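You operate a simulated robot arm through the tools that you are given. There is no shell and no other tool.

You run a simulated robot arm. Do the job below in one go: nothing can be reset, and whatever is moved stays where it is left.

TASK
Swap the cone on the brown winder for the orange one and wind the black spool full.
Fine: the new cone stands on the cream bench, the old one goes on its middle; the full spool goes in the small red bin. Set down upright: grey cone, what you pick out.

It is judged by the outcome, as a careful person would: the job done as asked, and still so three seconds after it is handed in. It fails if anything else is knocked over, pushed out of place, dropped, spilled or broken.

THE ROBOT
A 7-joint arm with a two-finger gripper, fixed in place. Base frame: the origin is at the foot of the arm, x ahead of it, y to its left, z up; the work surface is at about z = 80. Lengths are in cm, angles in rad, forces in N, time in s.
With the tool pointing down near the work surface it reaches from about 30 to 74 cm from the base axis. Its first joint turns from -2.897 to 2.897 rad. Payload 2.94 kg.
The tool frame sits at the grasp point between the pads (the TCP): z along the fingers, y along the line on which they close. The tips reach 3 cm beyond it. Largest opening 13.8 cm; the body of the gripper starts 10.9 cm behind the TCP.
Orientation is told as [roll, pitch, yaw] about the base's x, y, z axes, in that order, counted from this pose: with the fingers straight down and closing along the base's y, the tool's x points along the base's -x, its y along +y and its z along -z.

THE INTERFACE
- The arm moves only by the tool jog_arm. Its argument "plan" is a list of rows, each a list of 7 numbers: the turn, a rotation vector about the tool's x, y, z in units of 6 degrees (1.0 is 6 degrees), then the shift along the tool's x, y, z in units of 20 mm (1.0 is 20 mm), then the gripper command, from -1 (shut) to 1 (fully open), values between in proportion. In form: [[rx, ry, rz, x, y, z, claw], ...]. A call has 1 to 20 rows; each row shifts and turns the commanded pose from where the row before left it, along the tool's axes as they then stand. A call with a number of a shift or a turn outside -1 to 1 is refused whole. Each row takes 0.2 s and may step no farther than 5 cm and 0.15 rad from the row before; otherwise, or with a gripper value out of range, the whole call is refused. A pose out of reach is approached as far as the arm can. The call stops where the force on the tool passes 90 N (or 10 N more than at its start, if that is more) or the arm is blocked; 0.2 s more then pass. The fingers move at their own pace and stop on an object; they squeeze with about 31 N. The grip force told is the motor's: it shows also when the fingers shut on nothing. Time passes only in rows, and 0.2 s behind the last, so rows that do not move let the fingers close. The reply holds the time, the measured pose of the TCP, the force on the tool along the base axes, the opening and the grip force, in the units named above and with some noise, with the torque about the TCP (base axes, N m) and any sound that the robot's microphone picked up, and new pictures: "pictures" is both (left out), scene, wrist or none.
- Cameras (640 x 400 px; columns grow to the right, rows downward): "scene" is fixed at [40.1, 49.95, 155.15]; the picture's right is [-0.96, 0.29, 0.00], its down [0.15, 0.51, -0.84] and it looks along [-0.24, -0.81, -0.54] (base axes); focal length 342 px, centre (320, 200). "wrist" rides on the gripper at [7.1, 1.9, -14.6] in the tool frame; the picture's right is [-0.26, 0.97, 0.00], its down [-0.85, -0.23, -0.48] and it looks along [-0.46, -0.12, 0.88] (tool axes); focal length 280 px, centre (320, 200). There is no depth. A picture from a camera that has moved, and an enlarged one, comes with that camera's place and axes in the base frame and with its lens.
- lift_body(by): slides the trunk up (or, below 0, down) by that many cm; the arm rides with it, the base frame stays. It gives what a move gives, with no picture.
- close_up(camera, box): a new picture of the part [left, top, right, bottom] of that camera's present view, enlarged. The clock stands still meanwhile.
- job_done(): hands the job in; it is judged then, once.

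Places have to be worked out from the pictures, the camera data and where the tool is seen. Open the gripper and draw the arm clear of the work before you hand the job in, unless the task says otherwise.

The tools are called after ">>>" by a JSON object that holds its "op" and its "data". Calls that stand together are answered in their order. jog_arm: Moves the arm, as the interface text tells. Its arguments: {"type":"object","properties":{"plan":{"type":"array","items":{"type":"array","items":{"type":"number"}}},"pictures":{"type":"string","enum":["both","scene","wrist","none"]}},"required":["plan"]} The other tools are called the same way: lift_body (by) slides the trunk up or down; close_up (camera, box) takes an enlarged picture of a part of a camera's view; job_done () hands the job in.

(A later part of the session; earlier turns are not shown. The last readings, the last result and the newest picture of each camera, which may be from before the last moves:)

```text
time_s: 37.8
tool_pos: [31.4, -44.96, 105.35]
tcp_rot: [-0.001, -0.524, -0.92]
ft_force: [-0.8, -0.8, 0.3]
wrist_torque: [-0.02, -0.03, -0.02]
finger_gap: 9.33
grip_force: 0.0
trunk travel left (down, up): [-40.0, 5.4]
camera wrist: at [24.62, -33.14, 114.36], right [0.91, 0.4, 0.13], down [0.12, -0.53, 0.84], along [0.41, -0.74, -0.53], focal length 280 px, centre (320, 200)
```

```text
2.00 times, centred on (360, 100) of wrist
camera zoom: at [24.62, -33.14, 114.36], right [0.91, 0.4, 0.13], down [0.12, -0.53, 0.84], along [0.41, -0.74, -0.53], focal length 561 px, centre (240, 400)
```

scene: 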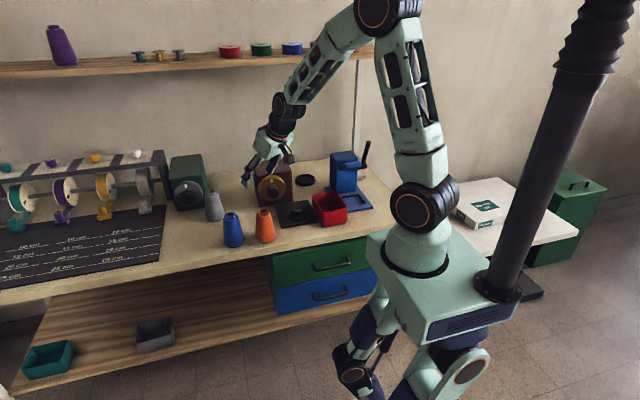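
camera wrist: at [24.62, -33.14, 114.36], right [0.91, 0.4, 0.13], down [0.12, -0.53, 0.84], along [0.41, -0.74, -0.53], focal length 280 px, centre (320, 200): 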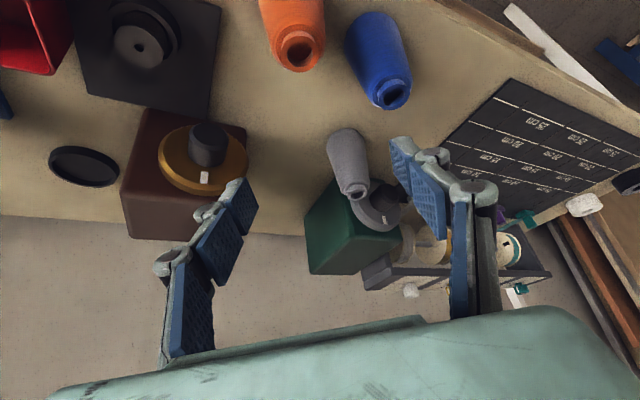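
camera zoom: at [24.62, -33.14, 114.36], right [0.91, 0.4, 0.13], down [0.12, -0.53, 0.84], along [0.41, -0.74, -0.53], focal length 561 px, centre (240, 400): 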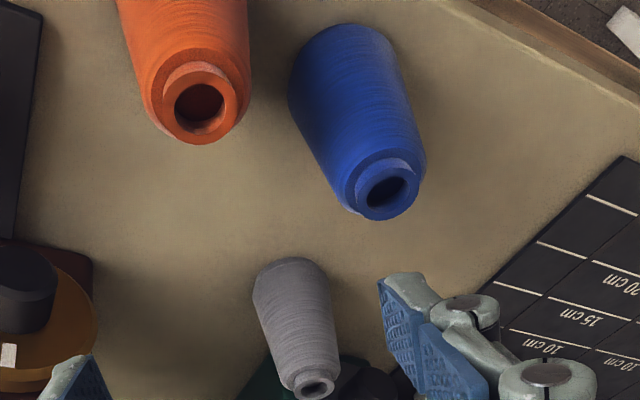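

The orange cone is centred laterally under the open fingers, just as the grey one was. I lower straight down to grip height.

>>> {"op": "jog_arm", "data": {"plan": [[0, 0, 0, 0.5, 0, 0.866, 0.35], [0, 0, 0, 0.5, 0, 0.866, 0.35], [0, 0, 0, 0.5, 0, 0.866, 0.35], [0, 0, 0, 0.5, 0, 0.866, 0.35], [0, 0, 0, 0.5, 0, 0.866, 0.35], [0, 0, 0, 0.5, 0, 0.866, 0.35], [0, 0, 0, 0.5, 0, 0.866, 0.35], [0, 0, 0, 0.5, 0, 0.866, 0.35], [0, 0, 0, 0.5, 0, 0.866, 0.35], [0, 0, 0, 0.175, 0, 0.303, 0.35], [0, 0, 0, 0, 0, 0, 0.35]], "pictures": "both"}}

```text
time_s: 40.2
tool_pos: [31.37, -44.93, 86.7]
tcp_rot: [0.001, -0.523, -0.919]
ft_force: [0.2, -0.1, 0.5]
wrist_torque: [0.01, 0.01, -0.01]
finger_gap: 9.28
grip_force: 0.1
trunk travel left (down, up): [-40.0, 5.4]
camera wrist: at [24.68, -33.16, 95.68], right [0.91, 0.4, 0.13], down [0.12, -0.53, 0.84], along [0.41, -0.74, -0.53], focal length 280 px, centre (320, 200)
```

scene: 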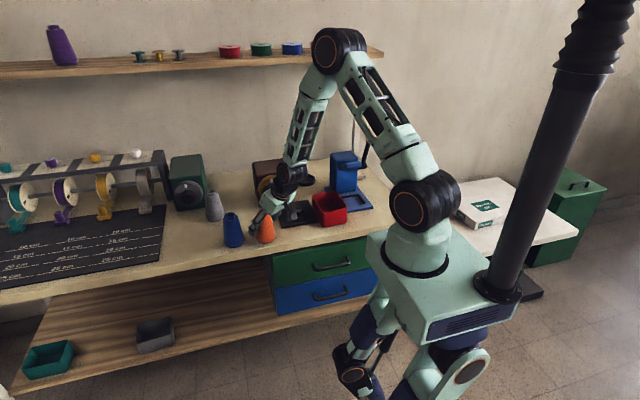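
wrist: 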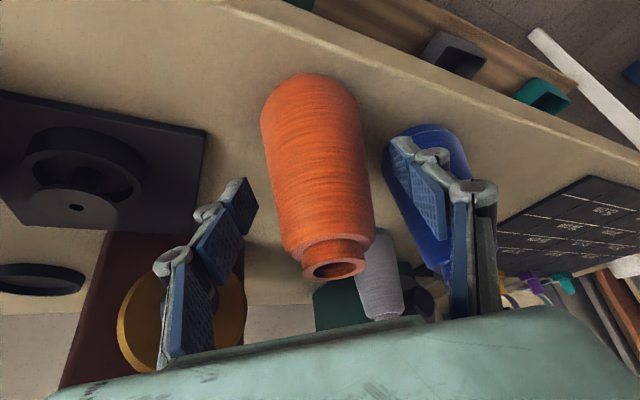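

The orange cone stands well centred, its axis about 0.3 cm outward of the grasp point. The grey one sat about 1.3 cm outward, which I will allow for when seating this one. I close slowly.

>>> {"op": "jog_arm", "data": {"plan": [[0, 0, 0, 0, 0, 0, 0.15], [0, 0, 0, 0, 0, 0, 0.0], [0, 0, 0, 0, 0, 0, -0.08], [0, 0, 0, 0, 0, 0, -0.16], [0, 0, 0, 0, 0, 0, -0.4], [0, 0, 0, 0, 0, 0, -1], [0, 0, 0, 0, 0, 0, -1]], "pictures": "wrist"}}

```text
time_s: 41.8
tool_pos: [31.36, -45.0, 86.77]
tcp_rot: [0.001, -0.522, -0.919]
ft_force: [0.5, 1.4, 2.2]
wrist_torque: [0.01, -0.07, 0.04]
finger_gap: 5.78
grip_force: 30.6
trunk travel left (down, up): [-40.0, 5.4]
camera wrist: at [24.68, -33.15, 95.71], right [0.91, 0.4, 0.13], down [0.12, -0.53, 0.84], along [0.41, -0.74, -0.53], focal length 280 px, centre (320, 200)
```

wrist: 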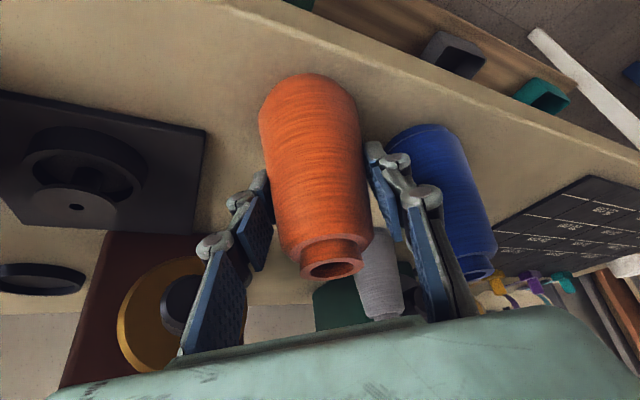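

Gripped at 5.78 cm. I lift straight up to z ≈ 106.

>>> {"op": "jog_arm", "data": {"plan": [[0, 0, 0, -0.25, 0, -0.433, -1], [0, 0, 0, -0.25, 0, -0.433, -1], [0, 0, 0, -0.5, 0, -0.866, -1], [0, 0, 0, -0.5, 0, -0.866, -1], [0, 0, 0, -0.5, 0, -0.866, -1], [0, 0, 0, -0.5, 0, -0.866, -1], [0, 0, 0, -0.5, 0, -0.866, -1], [0, 0, 0, -0.5, 0, -0.866, -1], [0, 0, 0, -0.5, 0, -0.866, -1], [0, 0, 0, -0.5, 0, -0.866, -1], [0, 0, 0, -0.5, 0, -0.866, -1], [0, 0, 0, 0, 0, 0, -1]], "pictures": "both"}}

>>> {"op": "close_up", "data": {"camera": "wrist", "box": [220, 60, 420, 300]}}

```text
time_s: 44.4
tool_pos: [31.27, -44.9, 106.79]
tcp_rot: [0.0, -0.523, -0.921]
ft_force: [0.7, 0.3, -1.9]
wrist_torque: [0.01, 0.04, 0.02]
finger_gap: 5.8
grip_force: 30.7
trunk travel left (down, up): [-40.0, 5.4]
camera wrist: at [24.62, -33.15, 115.82], right [0.91, 0.4, 0.13], down [0.12, -0.54, 0.84], along [0.41, -0.74, -0.53], focal length 280 px, centre (320, 200)
```

scene: 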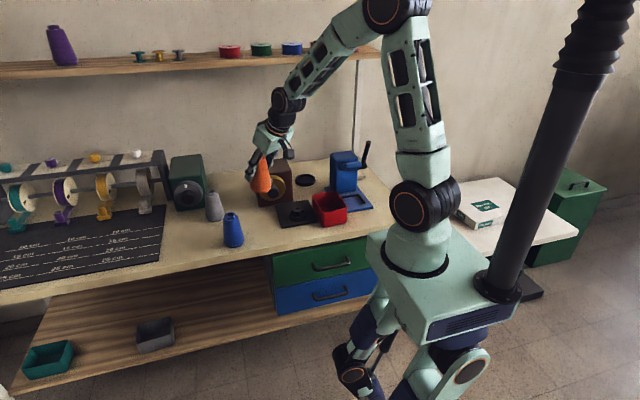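
wrist: 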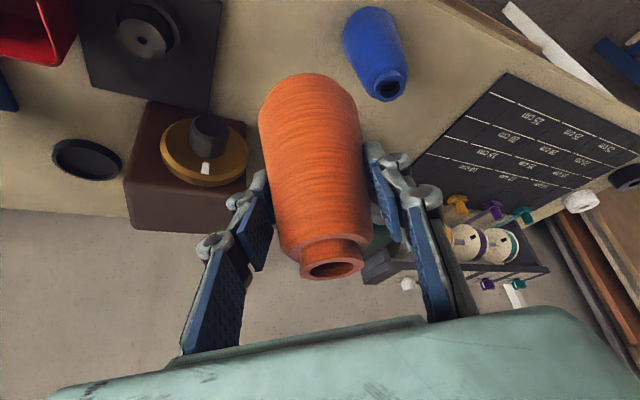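

```text
1.67 times, centred on (320, 180) of wrist
camera zoom: at [24.62, -33.15, 115.82], right [0.91, 0.4, 0.13], down [0.12, -0.54, 0.84], along [0.41, -0.74, -0.53], focal length 467 px, centre (320, 233)
```

zoom: 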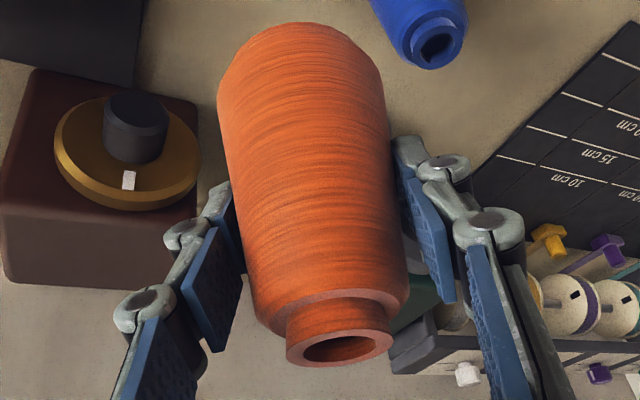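

The orange cone is held well, about 0.8 cm nearer the hand than the grey one was, so the seat should be at TCP ≈ (8.34,-80.0). I carry it at height towards the stand, turning with the arm.

>>> {"op": "jog_arm", "data": {"plan": [[0.1186, 0, 0.2053, -0.277, -0.897, 0.16, -1], [0.1186, 0, 0.2053, -0.296, -0.889, 0.171, -1], [0.1186, 0, 0.2053, -0.315, -0.88, 0.182, -1], [0.1186, 0, 0.2053, -0.334, -0.871, 0.193, -1], [0.1186, 0, 0.2053, -0.353, -0.861, 0.204, -1], [0.1186, 0, 0.2053, -0.371, -0.851, 0.214, -1], [0.1186, 0, 0.2053, -0.39, -0.84, 0.225, -1], [0.1186, 0, 0.2053, -0.407, -0.828, 0.235, -1], [0.1186, 0, 0.2053, -0.425, -0.816, 0.246, -1], [0.1186, 0, 0.2053, -0.443, -0.804, 0.256, -1], [0.1186, 0, 0.2053, -0.46, -0.791, 0.265, -1]], "pictures": "scene"}}

>>> {"op": "jog_arm", "data": {"plan": [[0.1186, 0, 0.2053, -0.476, -0.777, 0.275, -1], [0.1186, 0, 0.2053, -0.493, -0.763, 0.285, -1], [0.1186, 0, 0.2053, -0.509, -0.749, 0.294, -1], [0.1186, 0, 0.2053, -0.526, -0.734, 0.304, -1], [0.1186, 0, 0.2053, -0.541, -0.719, 0.312, -1], [0.1186, 0, 0.2053, -0.556, -0.703, 0.321, -1], [0.1186, 0, 0.2053, -0.572, -0.687, 0.33, -1], [0.1186, 0, 0.2053, -0.585, -0.671, 0.338, -1], [0.1186, 0, 0.2053, -0.6, -0.653, 0.347, -1], [0.1186, 0, 0.2053, -0.614, -0.636, 0.354, -1], [0.1186, 0, 0.2053, -0.627, -0.618, 0.362, -1], [0, 0, 0, 0, 0, 0, -1]], "pictures": "both"}}

```text
time_s: 46.8
tool_pos: [19.88, -62.33, 106.74]
tcp_rot: [0.0, -0.524, -1.195]
ft_force: [0.0, -0.7, -0.8]
wrist_torque: [0.02, -0.02, 0.0]
finger_gap: 5.79
grip_force: 31.0
trunk travel left (down, up): [-40.0, 5.4]
```

scene: 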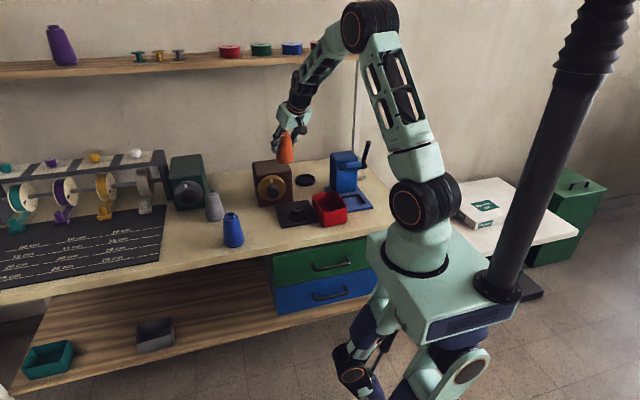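

```text
time_s: 49.4
tool_pos: [8.66, -80.1, 106.84]
tcp_rot: [0.0, -0.525, -1.466]
ft_force: [-0.5, -0.2, -0.4]
wrist_torque: [-0.01, 0.03, 0.0]
finger_gap: 5.8
grip_force: 31.4
trunk travel left (down, up): [-40.0, 5.4]
camera wrist: at [9.0, -66.58, 115.82], right [0.98, -0.12, 0.13], down [-0.18, -0.52, 0.84], along [-0.04, -0.85, -0.53], focal length 280 px, centre (320, 200)
```

scene: 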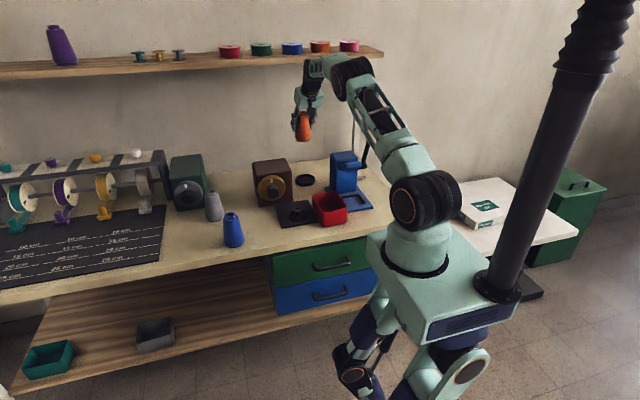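
wrist: 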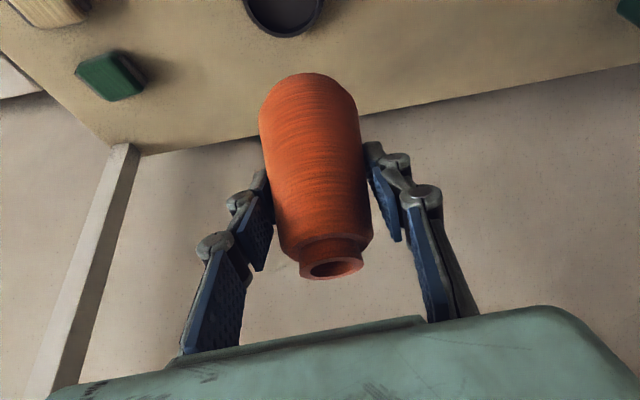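

The cone is almost over the stand. I correct by about 3 mm sideways and lower to z ≈ 91, the height at which I have a reference picture of the grey cone above its seat.

>>> {"op": "jog_arm", "data": {"plan": [[0, 0, 0, 0.056, -0.155, -0.033, -1], [0, 0, 0, 0.5, 0, 0.866, -1], [0, 0, 0, 0.5, 0, 0.866, -1], [0, 0, 0, 0.5, 0, 0.866, -1], [0, 0, 0, 0.5, 0, 0.866, -1], [0, 0, 0, 0.5, 0, 0.866, -1], [0, 0, 0, 0.5, 0, 0.866, -1], [0, 0, 0, 0.5, 0, 0.866, -1], [0, 0, 0, 0.45, 0, 0.78, -1], [0, 0, 0, 0, 0, 0, -1]], "pictures": "both"}}

>>> {"op": "close_up", "data": {"camera": "wrist", "box": [220, 0, 400, 120]}}

>>> {"op": "close_up", "data": {"camera": "scene", "box": [280, 145, 344, 205]}}

```text
time_s: 51.6
tool_pos: [8.08, -80.02, 91.07]
tcp_rot: [0.0, -0.527, -1.464]
ft_force: [-0.5, 0.2, -1.0]
wrist_torque: [-0.02, 0.02, -0.02]
finger_gap: 5.78
grip_force: 31.0
trunk travel left (down, up): [-40.0, 5.4]
camera wrist: at [8.45, -66.49, 99.95], right [0.98, -0.12, 0.13], down [-0.18, -0.52, 0.84], along [-0.04, -0.85, -0.53], focal length 280 px, centre (320, 200)
```

scene: 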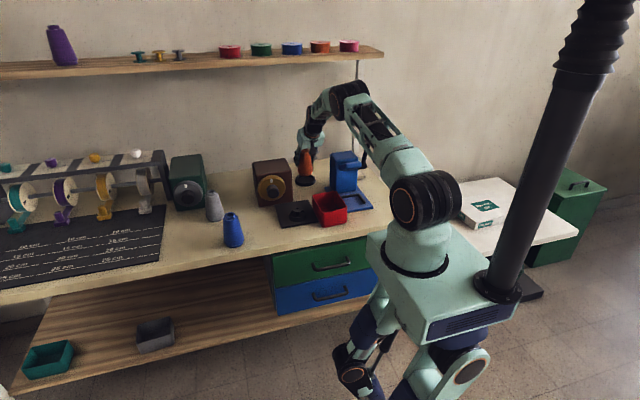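
wrist: 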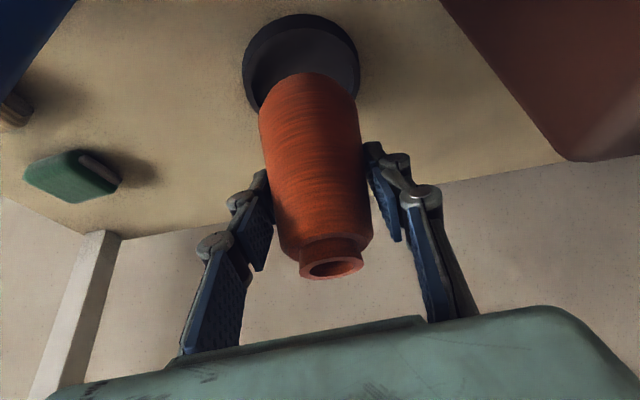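

```text
3.33 times, centred on (310, 60) of wrist
camera zoom: at [8.45, -66.49, 99.95], right [0.98, -0.12, 0.13], down [-0.18, -0.52, 0.84], along [-0.04, -0.85, -0.53], focal length 935 px, centre (353, 667)
```

zoom: 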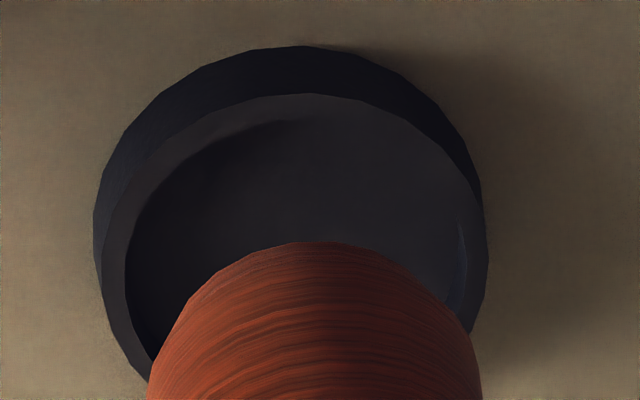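

```text
6.67 times, centred on (312, 175) of scene
camera zoom: at [40.1, 49.95, 155.15], right [-0.96, 0.29, 0.0], down [0.15, 0.51, -0.84], along [-0.24, -0.81, -0.54], focal length 2282 px, centre (373, 367)
```

zoom: 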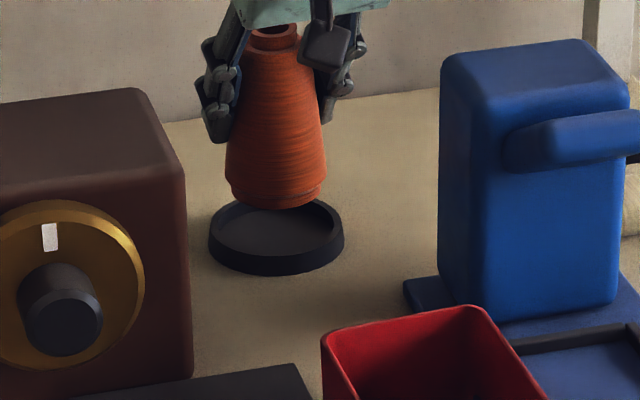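

Both pictures put the cone's axis within about 2 mm of the dish centre, against a clearance of about 4 mm. I lower it into the dish, slowly for the last part.

>>> {"op": "jog_arm", "data": {"plan": [[0, 0, 0, 0.25, 0.04, 0.433, -1], [0, 0, 0, 0.25, 0, 0.433, -1], [0, 0, 0, 0.1, 0, 0.1732, -1], [0, 0, 0, 0.1, 0, 0.1732, -1], [0, 0, 0, 0.1, 0, 0.1732, -1], [0, 0, 0, 0, 0, 0, -1]], "pictures": "both"}}

>>> {"op": "close_up", "data": {"camera": "scene", "box": [280, 145, 344, 205]}}

```text
time_s: 53.0
tool_pos: [8.32, -79.88, 87.76]
tcp_rot: [0.0, -0.523, -1.466]
ft_force: [-0.3, -0.1, -1.3]
wrist_torque: [-0.03, 0.04, -0.02]
finger_gap: 5.77
grip_force: 31.0
trunk travel left (down, up): [-40.0, 5.4]
camera wrist: at [8.67, -66.39, 96.74], right [0.98, -0.12, 0.13], down [-0.18, -0.52, 0.84], along [-0.04, -0.85, -0.53], focal length 280 px, centre (320, 200)
```

scene: 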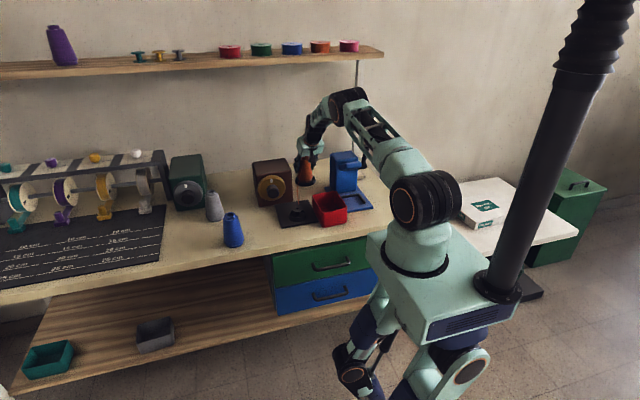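
wrist: 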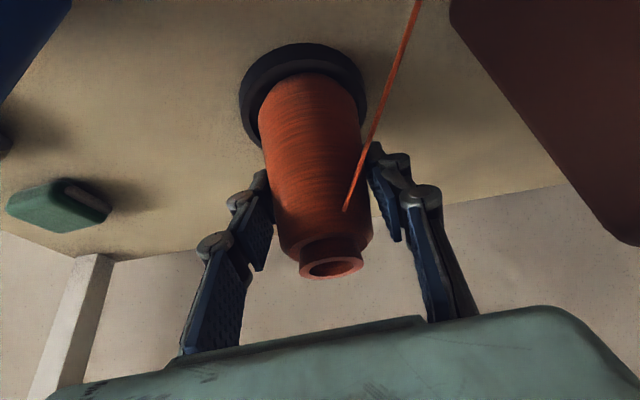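

```text
6.67 times, centred on (312, 175) of scene
camera zoom: at [40.1, 49.95, 155.15], right [-0.96, 0.29, 0.0], down [0.15, 0.51, -0.84], along [-0.24, -0.81, -0.54], focal length 2282 px, centre (373, 367)
```

zoom: 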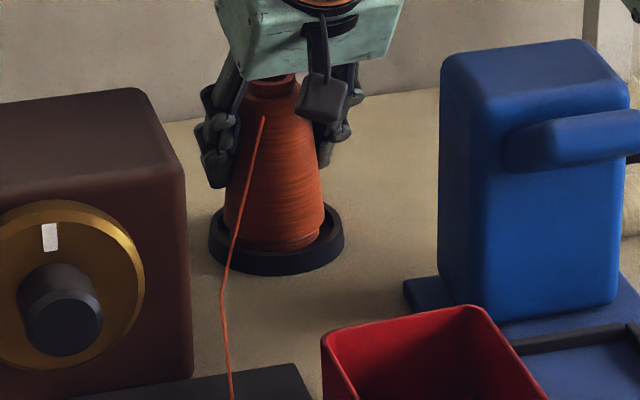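

The cone is inside the rim, and the orange thread has already linked to the spool. I lower the last few millimetres until it touches.

>>> {"op": "jog_arm", "data": {"plan": [[0, 0, 0, 0.05, 0, 0.0866, -1], [0, 0, 0, 0.05, 0, 0.0866, -1], [0, 0, 0, 0.025, 0, 0.0433, -1], [0, 0, 0, 0, 0, 0, -1]], "pictures": "none"}}

```text
time_s: 54.0
tool_pos: [8.29, -79.85, 87.33]
tcp_rot: [0.001, -0.522, -1.466]
ft_force: [-0.8, -0.3, -0.8]
wrist_torque: [-0.02, 0.0, -0.03]
finger_gap: 5.77
grip_force: 30.4
trunk travel left (down, up): [-40.0, 5.4]
```

>>> {"op": "jog_arm", "data": {"plan": [[0, 0, 0, 0.04, 0, 0.0693, -1], [0, 0, 0, 0.025, 0, 0.0433, -1], [0, 0, 0, 0, 0, 0, -1]], "pictures": "none"}}

```text
time_s: 54.8
tool_pos: [8.22, -79.94, 87.18]
tcp_rot: [0.0, -0.525, -1.466]
ft_force: [1.1, 2.2, 5.1]
wrist_torque: [0.28, 0.06, -0.01]
finger_gap: 5.75
grip_force: 31.2
trunk travel left (down, up): [-40.0, 5.4]
```

Contact at z 87.18, as predicted for a seated cone. I release slowly.

>>> {"op": "jog_arm", "data": {"plan": [[0, 0, 0, 0, 0, 0, -0.15], [0, 0, 0, 0, 0, 0, -0.1], [0, 0, 0, 0, 0, 0, -0.05], [0, 0, 0, 0, 0, 0, 0.05], [0, 0, 0, 0, 0, 0, 0.2], [0, 0, 0, 0, 0, 0, 0.35], [0, 0, 0, 0, 0, 0, 0.35]], "pictures": "wrist"}}

>>> {"op": "close_up", "data": {"camera": "scene", "box": [280, 145, 344, 205]}}

```text
time_s: 56.4
tool_pos: [8.28, -80.01, 87.1]
tcp_rot: [0.001, -0.523, -1.466]
ft_force: [0.5, 0.2, -0.7]
wrist_torque: [0.01, -0.01, 0.01]
finger_gap: 9.3
grip_force: 0.0
trunk travel left (down, up): [-40.0, 5.4]
camera wrist: at [8.64, -66.42, 96.03], right [0.98, -0.12, 0.13], down [-0.18, -0.52, 0.84], along [-0.04, -0.85, -0.53], focal length 280 px, centre (320, 200)
```

wrist: 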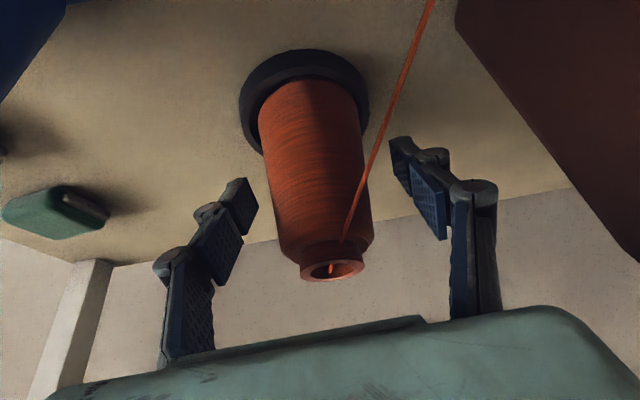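

```text
6.67 times, centred on (312, 175) of scene
camera zoom: at [40.1, 49.95, 155.15], right [-0.96, 0.29, 0.0], down [0.15, 0.51, -0.84], along [-0.24, -0.81, -0.54], focal length 2282 px, centre (373, 367)
```

zoom: 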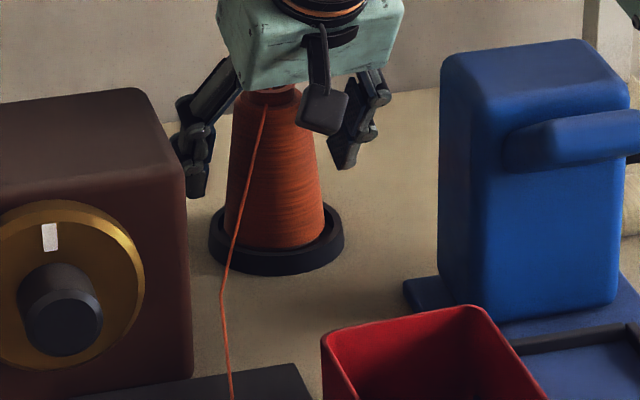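

The orange cone stands in the dish with its thread running to the spool. I rise straight up, move in and level the tool again, to study the knob and spool.

>>> {"op": "jog_arm", "data": {"plan": [[0, 0, 0, -0.25, 0, -0.433, 0.35], [0, 0, 0, -0.5, 0, -0.866, 0.35], [0, 0, 0, -0.5, 0, -0.866, 0.35], [0, 0, 0, -0.5, 0, -0.866, 0.35], [0, 0, 0, -0.5, 0, -0.866, 0.35], [0, 0, 0, -0.5, 0, -0.866, 0.35], [0, 0, 0, -0.5, 0, -0.866, 0.35], [0, 0, 0, -0.5, 0, -0.866, 0.35], [0, 0, 0, -0.5, 0, -0.866, 0.35], [0, 0, 0, -0.5, 0, -0.866, 0.35], [0, 0, 0, -0.5, 0, -0.866, 0.35], [0, 0, 0, 0, 0, 0, 0.35]], "pictures": "none"}}

>>> {"op": "jog_arm", "data": {"plan": [[0, 0, 0, 0.866, 0, -0.5, 0.35], [0, 0, 0, 0.866, 0, -0.5, 0.35], [0, 0, 0, 0.866, 0, -0.5, 0.35], [0, 0, 0, 0.866, 0, -0.5, 0.35], [0, 0, 0, 0.866, 0, -0.5, 0.35], [0, 0, 0, 0.866, 0, -0.5, 0.35], [0, 0, 0, 0.866, 0, -0.5, 0.35], [0, 0, 0, 0.866, 0, -0.5, 0.35], [0, 0, 0, 0.866, 0.5, -0.5, 0.35], [0, 0, 0, 0.866, 0.5, -0.5, 0.35], [0, 0, 0, 0.866, 0.5, -0.5, 0.35], [0, 0, 0, 0.866, 0.5, -0.5, 0.35], [0, 0, 0, 0.866, 0.5, -0.5, 0.35], [0, 1, 0, 0, 0, 0, 0.35], [0, 1, 0, 0, 0, 0, 0.35], [0, 1, 0, 0, 0, 0, 0.35], [0, 1, 0, 0, 0, 0, 0.35], [0, 1, 0, 0, 0, 0, 0.35], [0, 0, 0, 0, 0, 0, 0.35]], "pictures": "both"}}

```text
time_s: 59.0
tool_pos: [8.24, -79.82, 107.93]
tcp_rot: [0.0, -0.525, -1.465]
ft_force: [1.0, -0.2, 0.7]
wrist_torque: [-0.01, 0.02, 0.0]
finger_gap: 9.31
grip_force: 0.1
trunk travel left (down, up): [-40.0, 5.4]
```

```text
time_s: 63.0
tool_pos: [10.52, -53.5, 108.01]
tcp_rot: [0.0, 0.002, -1.465]
ft_force: [0.3, -0.6, 0.1]
wrist_torque: [0.01, 0.03, 0.02]
finger_gap: 9.34
grip_force: 0.1
trunk travel left (down, up): [-40.0, 5.4]
camera wrist: at [11.57, -46.35, 122.51], right [0.99, -0.16, 0.0], down [-0.14, -0.87, 0.47], along [-0.08, -0.47, -0.88], focal length 280 px, centre (320, 200)
```

scene: 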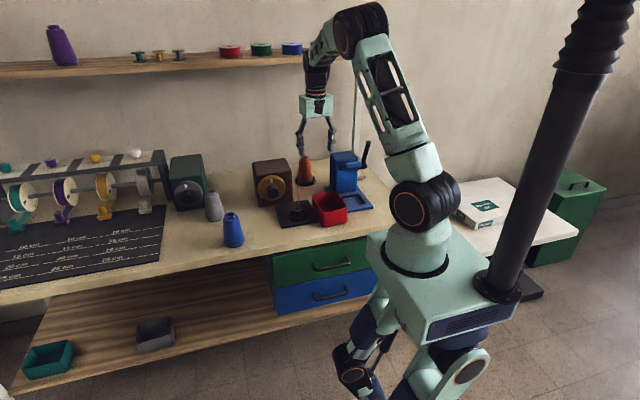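
wrist: 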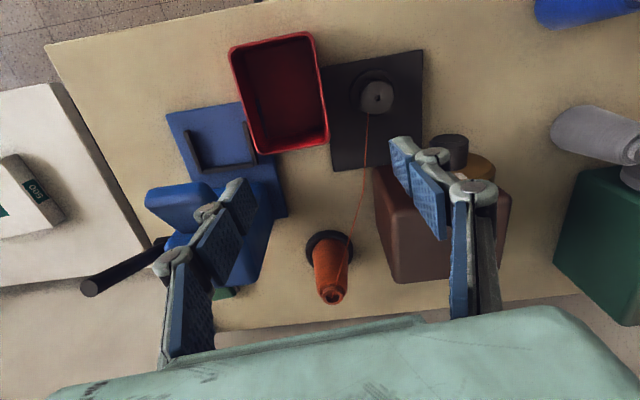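

I shift sideways to put the knob and spool in the middle of the camera view.

>>> {"op": "jog_arm", "data": {"plan": [[0, 0, 0, 0.3, 1, 0, 0.35], [0, 0, 0, 0.3, 1, 0, 0.35], [0, 0, 0, 0.3, 1, 0, 0.35], [0, 0, 0, 0.3, 1, 0, 0.35], [0, 0, 0, 0.3, 1, 0, 0.35], [0, 0, 0, 0.3, 1, 0, 0.35], [0, 0, 0, 0, 0, 0, 0.35]], "pictures": "wrist"}}

>>> {"op": "close_up", "data": {"camera": "wrist", "box": [220, 40, 420, 165]}}

>>> {"op": "close_up", "data": {"camera": "scene", "box": [245, 150, 325, 230]}}

```text
time_s: 64.6
tool_pos: [22.12, -48.78, 108.08]
tcp_rot: [0.0, -0.001, -1.466]
ft_force: [-0.1, 0.0, -0.7]
wrist_torque: [0.02, 0.01, -0.03]
finger_gap: 9.34
grip_force: 0.1
trunk travel left (down, up): [-40.0, 5.4]
camera wrist: at [23.23, -41.58, 122.53], right [0.99, -0.16, 0.0], down [-0.14, -0.87, 0.48], along [-0.08, -0.47, -0.88], focal length 280 px, centre (320, 200)
```

wrist: 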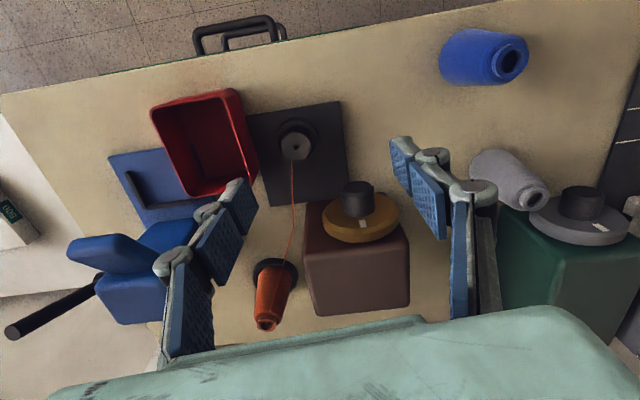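

```text
3.20 times, centred on (320, 102) of wrist
camera zoom: at [23.23, -41.58, 122.53], right [0.99, -0.16, 0.0], down [-0.14, -0.87, 0.48], along [-0.08, -0.47, -0.88], focal length 897 px, centre (320, 512)
```

zoom: 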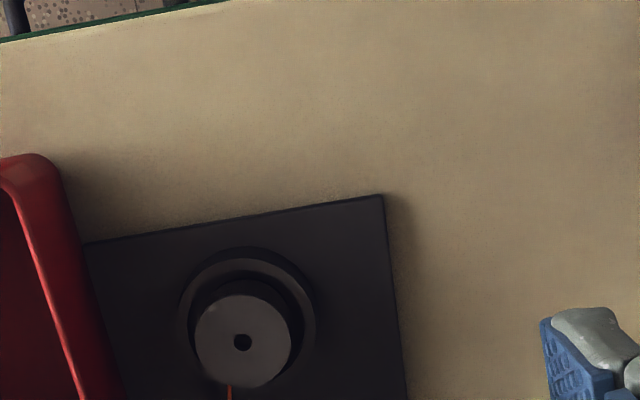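

```text
5.00 times, centred on (285, 190) of scene
camera zoom: at [40.1, 49.95, 155.15], right [-0.96, 0.29, 0.0], down [0.15, 0.51, -0.84], along [-0.24, -0.81, -0.54], focal length 1712 px, centre (495, 250)
```

zoom: 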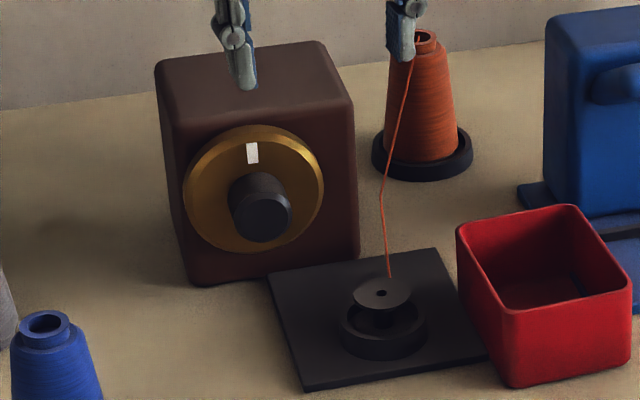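

>>> {"op": "close_up", "data": {"camera": "wrist", "box": [290, 165, 420, 265]}}

>>> {"op": "close_up", "data": {"camera": "wrist", "box": [130, 80, 350, 220]}}

```text
4.00 times, centred on (355, 215) of wrist
camera zoom: at [23.23, -41.58, 122.53], right [0.99, -0.16, 0.0], down [-0.14, -0.87, 0.48], along [-0.08, -0.47, -0.88], focal length 1122 px, centre (180, 140)
```

zoom: 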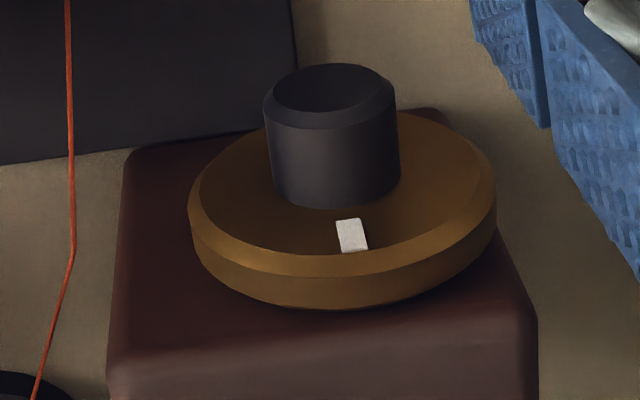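

```text
2.86 times, centred on (240, 150) of wrist
camera zoom: at [23.23, -41.58, 122.53], right [0.99, -0.16, 0.0], down [-0.14, -0.87, 0.48], along [-0.08, -0.47, -0.88], focal length 801 px, centre (549, 343)
```

zoom: 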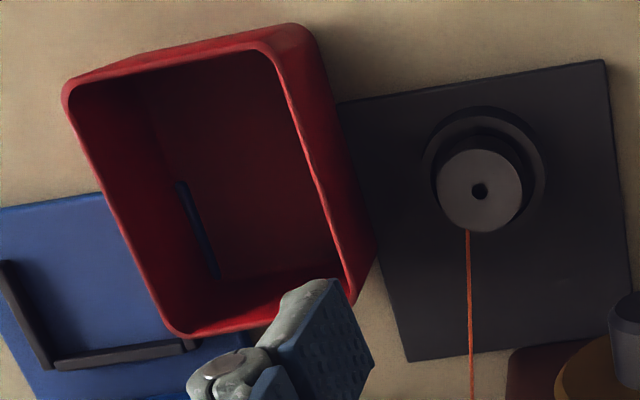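

The knob is about 2.1 cm in radius, with its axis at (25.5, z 89.1), its front at y -58.5 and the dial face at y -61.6. The mark points straight up. I turn the tool to close along x, move above the knob and come down to just over it.

>>> {"op": "jog_arm", "data": {"plan": [[0, 0, 1, 0, 0, 0, 0.35], [0, 0, 0, -0.9, 0.28, 0, 0.35], [0, 0, 0, -0.9, 0.28, 0, 0.35], [0, 0, 0, -0.9, 0.28, 0, 0.35], [0, 0, 0, -0.9, 0.28, 0, 0.35], [0, 0, 0, -0.9, 0.28, 0, 0.35], [0, 0, 0, -0.9, 0.28, 0, 0.35], [0, 0, 0, 0, 0, 1, 0.35], [0, 0, 0, 0, 0, 1, 0.35], [0, 0, 0, 0, 0, 1, 0.35], [0, 0, 0, 0, 0, 1, 0.35], [0, 0, 0, 0, 0, 0, 0.35]], "pictures": "both"}}

>>> {"op": "close_up", "data": {"camera": "wrist", "box": [200, 80, 440, 280]}}

>>> {"op": "close_up", "data": {"camera": "scene", "box": [230, 130, 330, 220]}}

```text
time_s: 67.2
tool_pos: [25.38, -59.5, 99.94]
tcp_rot: [0.0, 0.001, -1.57]
ft_force: [0.5, 0.0, 0.1]
wrist_torque: [0.01, -0.01, 0.0]
finger_gap: 9.28
grip_force: 0.2
trunk travel left (down, up): [-40.0, 5.4]
camera wrist: at [27.19, -52.43, 114.34], right [0.97, -0.26, 0.0], down [-0.23, -0.85, 0.48], along [-0.12, -0.46, -0.88], focal length 280 px, centre (320, 200)
```

scene: 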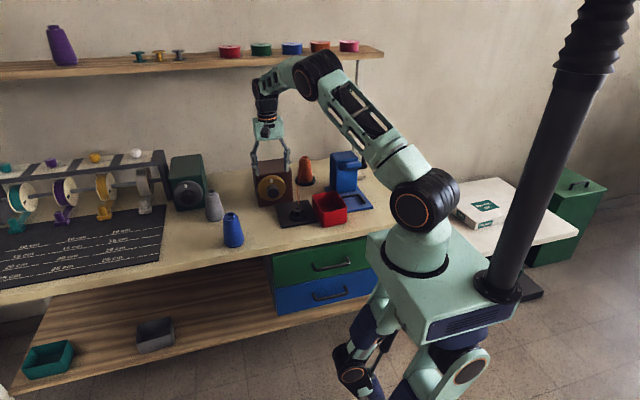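
wrist: 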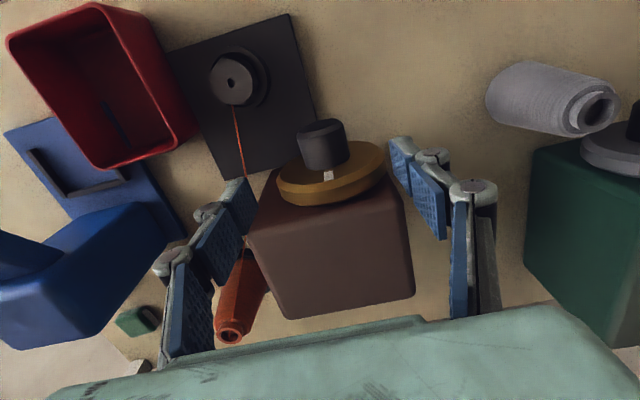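

```text
2.00 times, centred on (320, 180) of wrist
camera zoom: at [27.19, -52.43, 114.34], right [0.97, -0.26, 0.0], down [-0.23, -0.85, 0.48], along [-0.12, -0.46, -0.88], focal length 561 px, centre (320, 240)
```

zoom: 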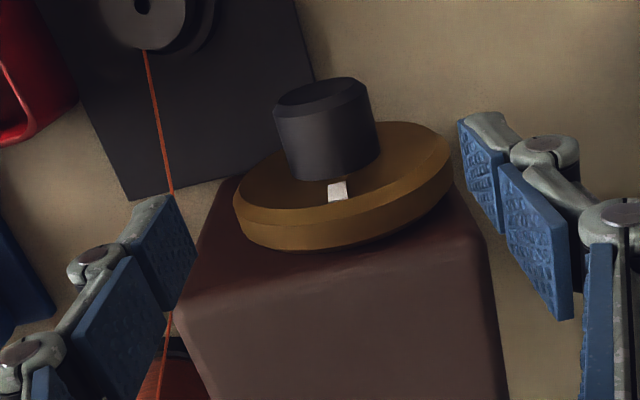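

```text
4.44 times, centred on (280, 175) of scene
camera zoom: at [40.1, 49.95, 155.15], right [-0.96, 0.29, 0.0], down [0.15, 0.51, -0.84], along [-0.24, -0.81, -0.54], focal length 1521 px, centre (498, 311)
```

zoom: 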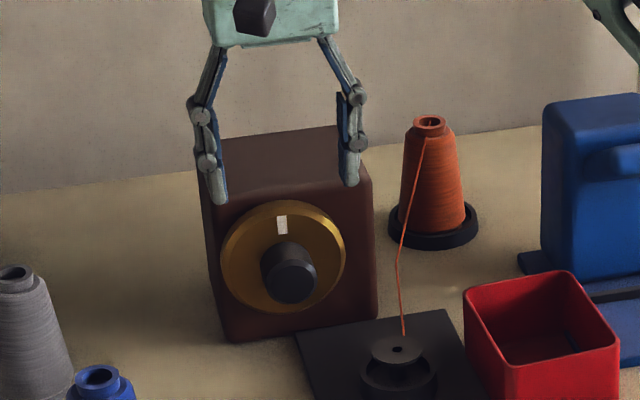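

The wrist camera puts the knob's axis 1.7 mm to +x of the grasp point. I correct for that, go down around the knob and close to just short of it, to check that the gaps match.

>>> {"op": "jog_arm", "data": {"plan": [[0, 0, 0, -0.1, 0.085, 0, 0.35], [0, 0, 0, 0, 0, 0.9, 0.35], [0, 0, 0, 0, 0, 0.9, 0.35], [0, 0, 0, 0, 0, 0.9, 0.35], [0, 0, 0, 0, 0, 0.9, 0.35], [0, 0, 0, 0, 0, 0.9, 0.35], [0, 0, 0, 0, 0, 0.9, 0.35], [0, 0, 0, 0, 0, 0, 0.0], [0, 0, 0, 0, 0, 0, -0.25], [0, 0, 0, 0, 0, 0, -0.25]], "pictures": "wrist"}}

>>> {"op": "close_up", "data": {"camera": "wrist", "box": [200, 60, 440, 260]}}

>>> {"op": "close_up", "data": {"camera": "scene", "box": [240, 150, 320, 220]}}

```text
time_s: 69.4
tool_pos: [25.49, -59.67, 89.36]
tcp_rot: [0.0, 0.001, -1.57]
ft_force: [0.0, -0.1, -0.6]
wrist_torque: [0.04, 0.02, 0.03]
finger_gap: 5.19
grip_force: 0.0
trunk travel left (down, up): [-40.0, 5.4]
camera wrist: at [27.26, -52.72, 103.78], right [0.97, -0.26, 0.0], down [-0.23, -0.85, 0.48], along [-0.12, -0.46, -0.88], focal length 280 px, centre (320, 200)
```

wrist: 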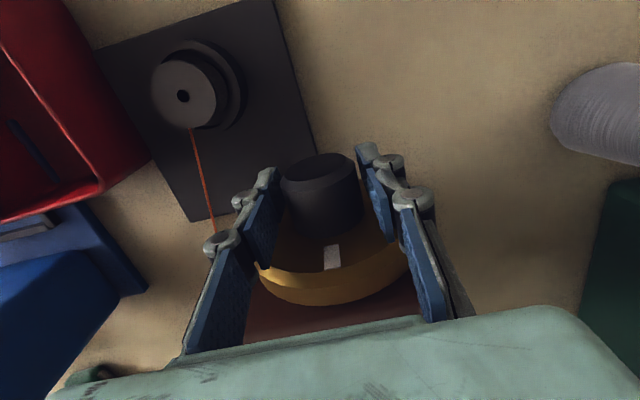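

```text
2.00 times, centred on (320, 160) of wrist
camera zoom: at [27.26, -52.72, 103.78], right [0.97, -0.26, 0.0], down [-0.23, -0.85, 0.48], along [-0.12, -0.46, -0.88], focal length 561 px, centre (320, 280)
```

zoom: 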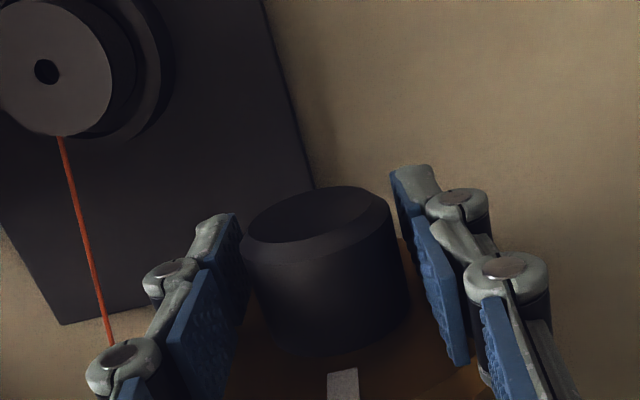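

```text
5.71 times, centred on (280, 185) of scene
camera zoom: at [40.1, 49.95, 155.15], right [-0.96, 0.29, 0.0], down [0.15, 0.51, -0.84], along [-0.24, -0.81, -0.54], focal length 1956 px, centre (549, 286)
```

zoom: 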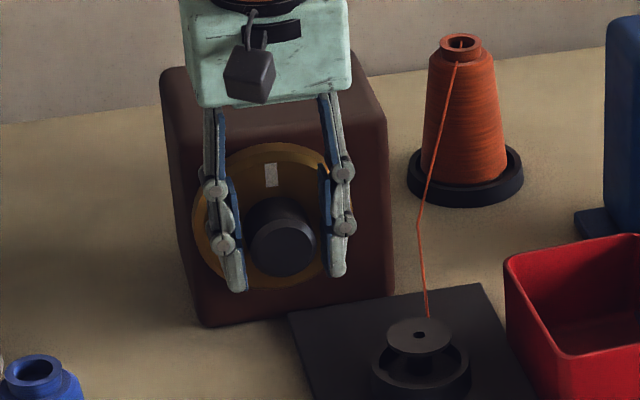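

The gaps look even within about a millimetre. I close on the knob.

>>> {"op": "jog_arm", "data": {"plan": [[0, 0, 0, 0, 0, 0, -0.32], [0, 0, 0, 0, 0, 0, -0.38], [0, 0, 0, 0, 0, 0, -0.44], [0, 0, 0, 0, 0, 0, -0.6], [0, 0, 0, 0, 0, 0, -1], [0, 0, 0, 0, 0, 0, -1]], "pictures": "wrist"}}

```text
time_s: 70.8
tool_pos: [25.58, -59.83, 89.33]
tcp_rot: [0.002, 0.0, -1.571]
ft_force: [6.7, -0.5, 0.9]
wrist_torque: [0.0, -0.05, -0.71]
finger_gap: 4.16
grip_force: 45.1
trunk travel left (down, up): [-40.0, 5.4]
camera wrist: at [27.36, -52.72, 103.79], right [0.97, -0.26, 0.0], down [-0.23, -0.85, 0.48], along [-0.12, -0.46, -0.88], focal length 280 px, centre (320, 200)
```

wrist: 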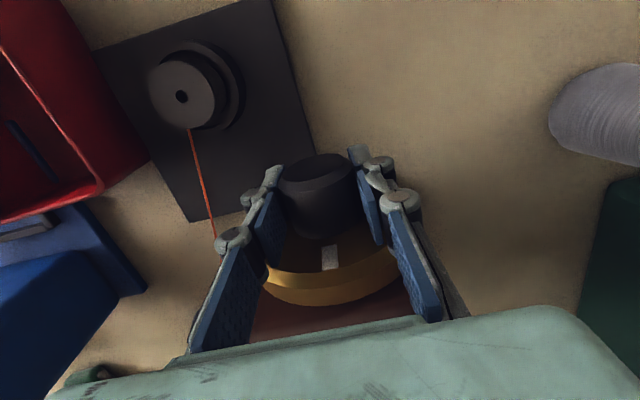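

The knob is gripped (4.16 cm), with slight side load. I ease the alignment a touch, then turn the knob about 18° clockwise as a test.

>>> {"op": "jog_arm", "data": {"plan": [[0, 0, 0.1, 0, 0.04, 0, -1], [0, 0, 0, 0, 0, 0, -1], [-0.5, 0, 0, 0, 0, 0, -1], [-0.5, 0, 0, 0, 0, 0, -1], [-1, 0, 0, 0, 0, 0, -1], [-1, 0, 0, 0, 0, 0, -1], [0, 0, 0, 0, 0, 0, -1]], "pictures": "both"}}

>>> {"op": "close_up", "data": {"camera": "scene", "box": [240, 150, 320, 220]}}

```text
time_s: 72.4
tool_pos: [25.58, -59.77, 89.27]
tcp_rot: [0.316, -0.001, -1.581]
ft_force: [-1.5, -2.6, 7.4]
wrist_torque: [0.14, -0.01, 0.91]
finger_gap: 4.18
grip_force: 45.2
trunk travel left (down, up): [-40.0, 5.4]
camera wrist: at [22.8, -52.66, 103.65], right [0.91, -0.27, 0.3], down [-0.38, -0.84, 0.38], along [0.15, -0.46, -0.87], focal length 280 px, centre (320, 200)
```

scene: 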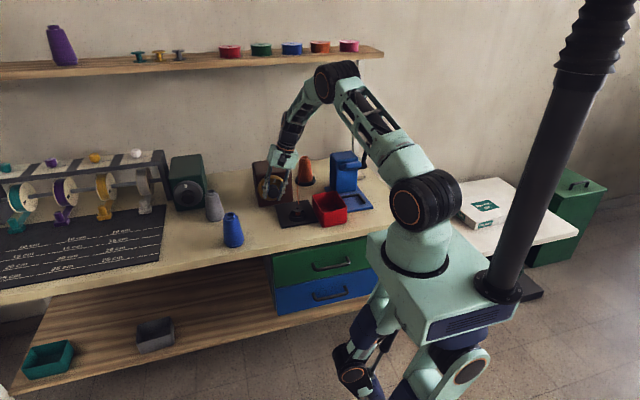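
wrist: 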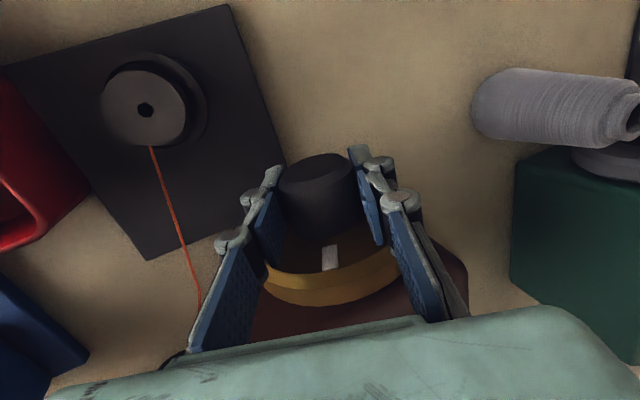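

```text
5.71 times, centred on (280, 185) of scene
camera zoom: at [40.1, 49.95, 155.15], right [-0.96, 0.29, 0.0], down [0.15, 0.51, -0.84], along [-0.24, -0.81, -0.54], focal length 1956 px, centre (549, 286)
```

zoom: 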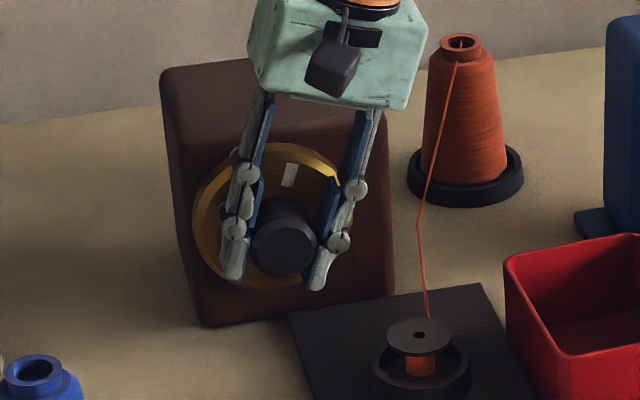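

It works: the dial followed by 18° clockwise and orange thread is already on the spool's core. I turn on to about 54° and check the spool.

>>> {"op": "jog_arm", "data": {"plan": [[-1, 0, 0, 0, 0, 0, -1], [-1, 0, 0, 0, 0, 0, -1], [-1, 0, 0, 0, 0, 0, -1], [-1, 0, 0, 0, 0, 0, -1], [-1, 0, 0, 0, 0, 0, -1], [-1, 0, 0, 0, 0, 0, -1], [0, 0, 0, 0, 0, 0, -1]], "pictures": "both"}}

>>> {"op": "close_up", "data": {"camera": "scene", "box": [240, 150, 340, 230]}}

```text
time_s: 74.0
tool_pos: [25.4, -59.77, 89.32]
tcp_rot: [0.944, -0.002, -1.585]
ft_force: [-12.8, -5.6, 4.5]
wrist_torque: [-0.73, -0.04, 0.51]
finger_gap: 4.19
grip_force: 44.7
trunk travel left (down, up): [-40.0, 5.4]
camera wrist: at [14.75, -52.59, 99.27], right [0.56, -0.27, 0.78], down [-0.53, -0.84, 0.09], along [0.63, -0.47, -0.62], focal length 280 px, centre (320, 200)
```

scene: 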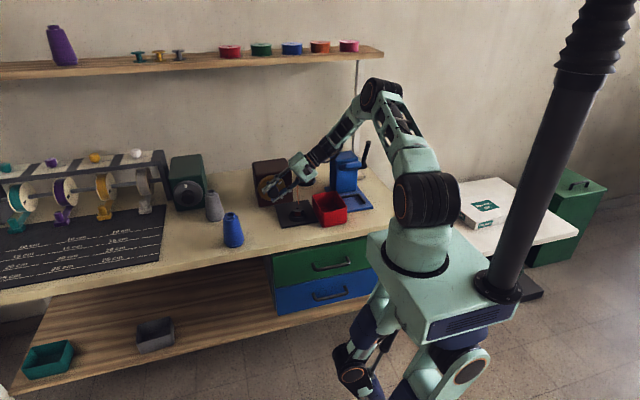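
wrist: 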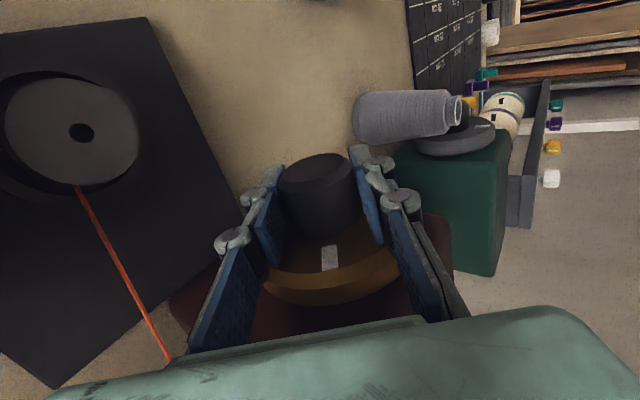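

```text
5.00 times, centred on (290, 190) of scene
camera zoom: at [40.1, 49.95, 155.15], right [-0.96, 0.29, 0.0], down [0.15, 0.51, -0.84], along [-0.24, -0.81, -0.54], focal length 1712 px, centre (470, 250)
```

zoom: 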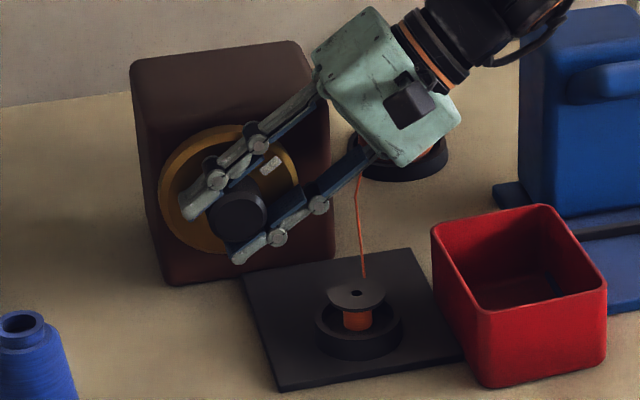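

>>> {"op": "close_up", "data": {"camera": "scene", "box": [290, 195, 330, 225]}}

```text
13.33 times, centred on (310, 210) of scene
camera zoom: at [40.1, 49.95, 155.15], right [-0.96, 0.29, 0.0], down [0.15, 0.51, -0.84], along [-0.24, -0.81, -0.54], focal length 4564 px, centre (453, 67)
```

zoom: 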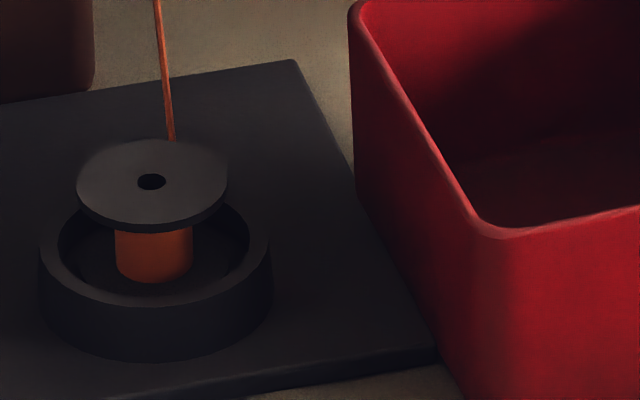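

The wound core is now 78 px across, against 150 px for the flange (56 px when empty), so there is more to wind. I release, swing the open hand back round the knob to lean the other way, and grip again.

>>> {"op": "jog_arm", "data": {"plan": [[0, 0, 0, 0, -0.044, -0.061, -0.6], [0, 0, 0, 0, 0, 0, -0.3], [0, 0, 0, 0, 0, 0, 0.0], [0, 0, 0, 0, 0, 0, 0.05], [0, 0, 0, 0, 0, 0, 0.05]], "pictures": "wrist"}}

>>> {"op": "close_up", "data": {"camera": "scene", "box": [240, 150, 320, 220]}}

```text
time_s: 75.2
tool_pos: [25.39, -59.68, 89.37]
tcp_rot: [0.942, 0.001, -1.581]
ft_force: [-1.1, 0.5, 0.4]
wrist_torque: [0.02, 0.02, -0.03]
finger_gap: 7.24
grip_force: 0.1
trunk travel left (down, up): [-40.0, 5.4]
camera wrist: at [14.82, -52.57, 99.23], right [0.56, -0.27, 0.78], down [-0.53, -0.84, 0.09], along [0.63, -0.47, -0.62], focal length 280 px, centre (320, 200)
```

wrist: 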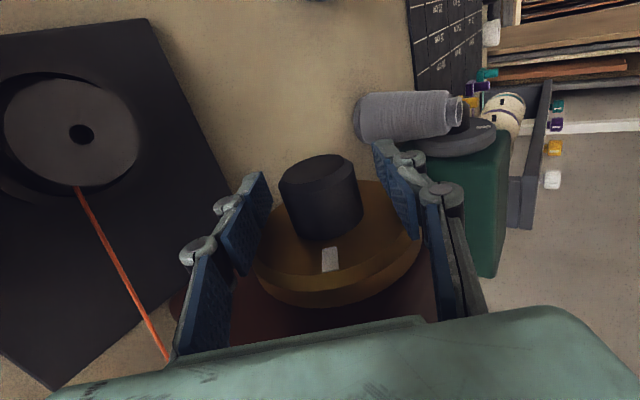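

```text
5.71 times, centred on (280, 185) of scene
camera zoom: at [40.1, 49.95, 155.15], right [-0.96, 0.29, 0.0], down [0.15, 0.51, -0.84], along [-0.24, -0.81, -0.54], focal length 1956 px, centre (549, 286)
```

zoom: 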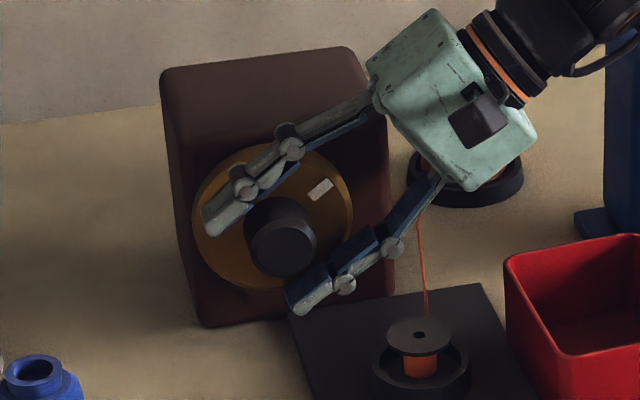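

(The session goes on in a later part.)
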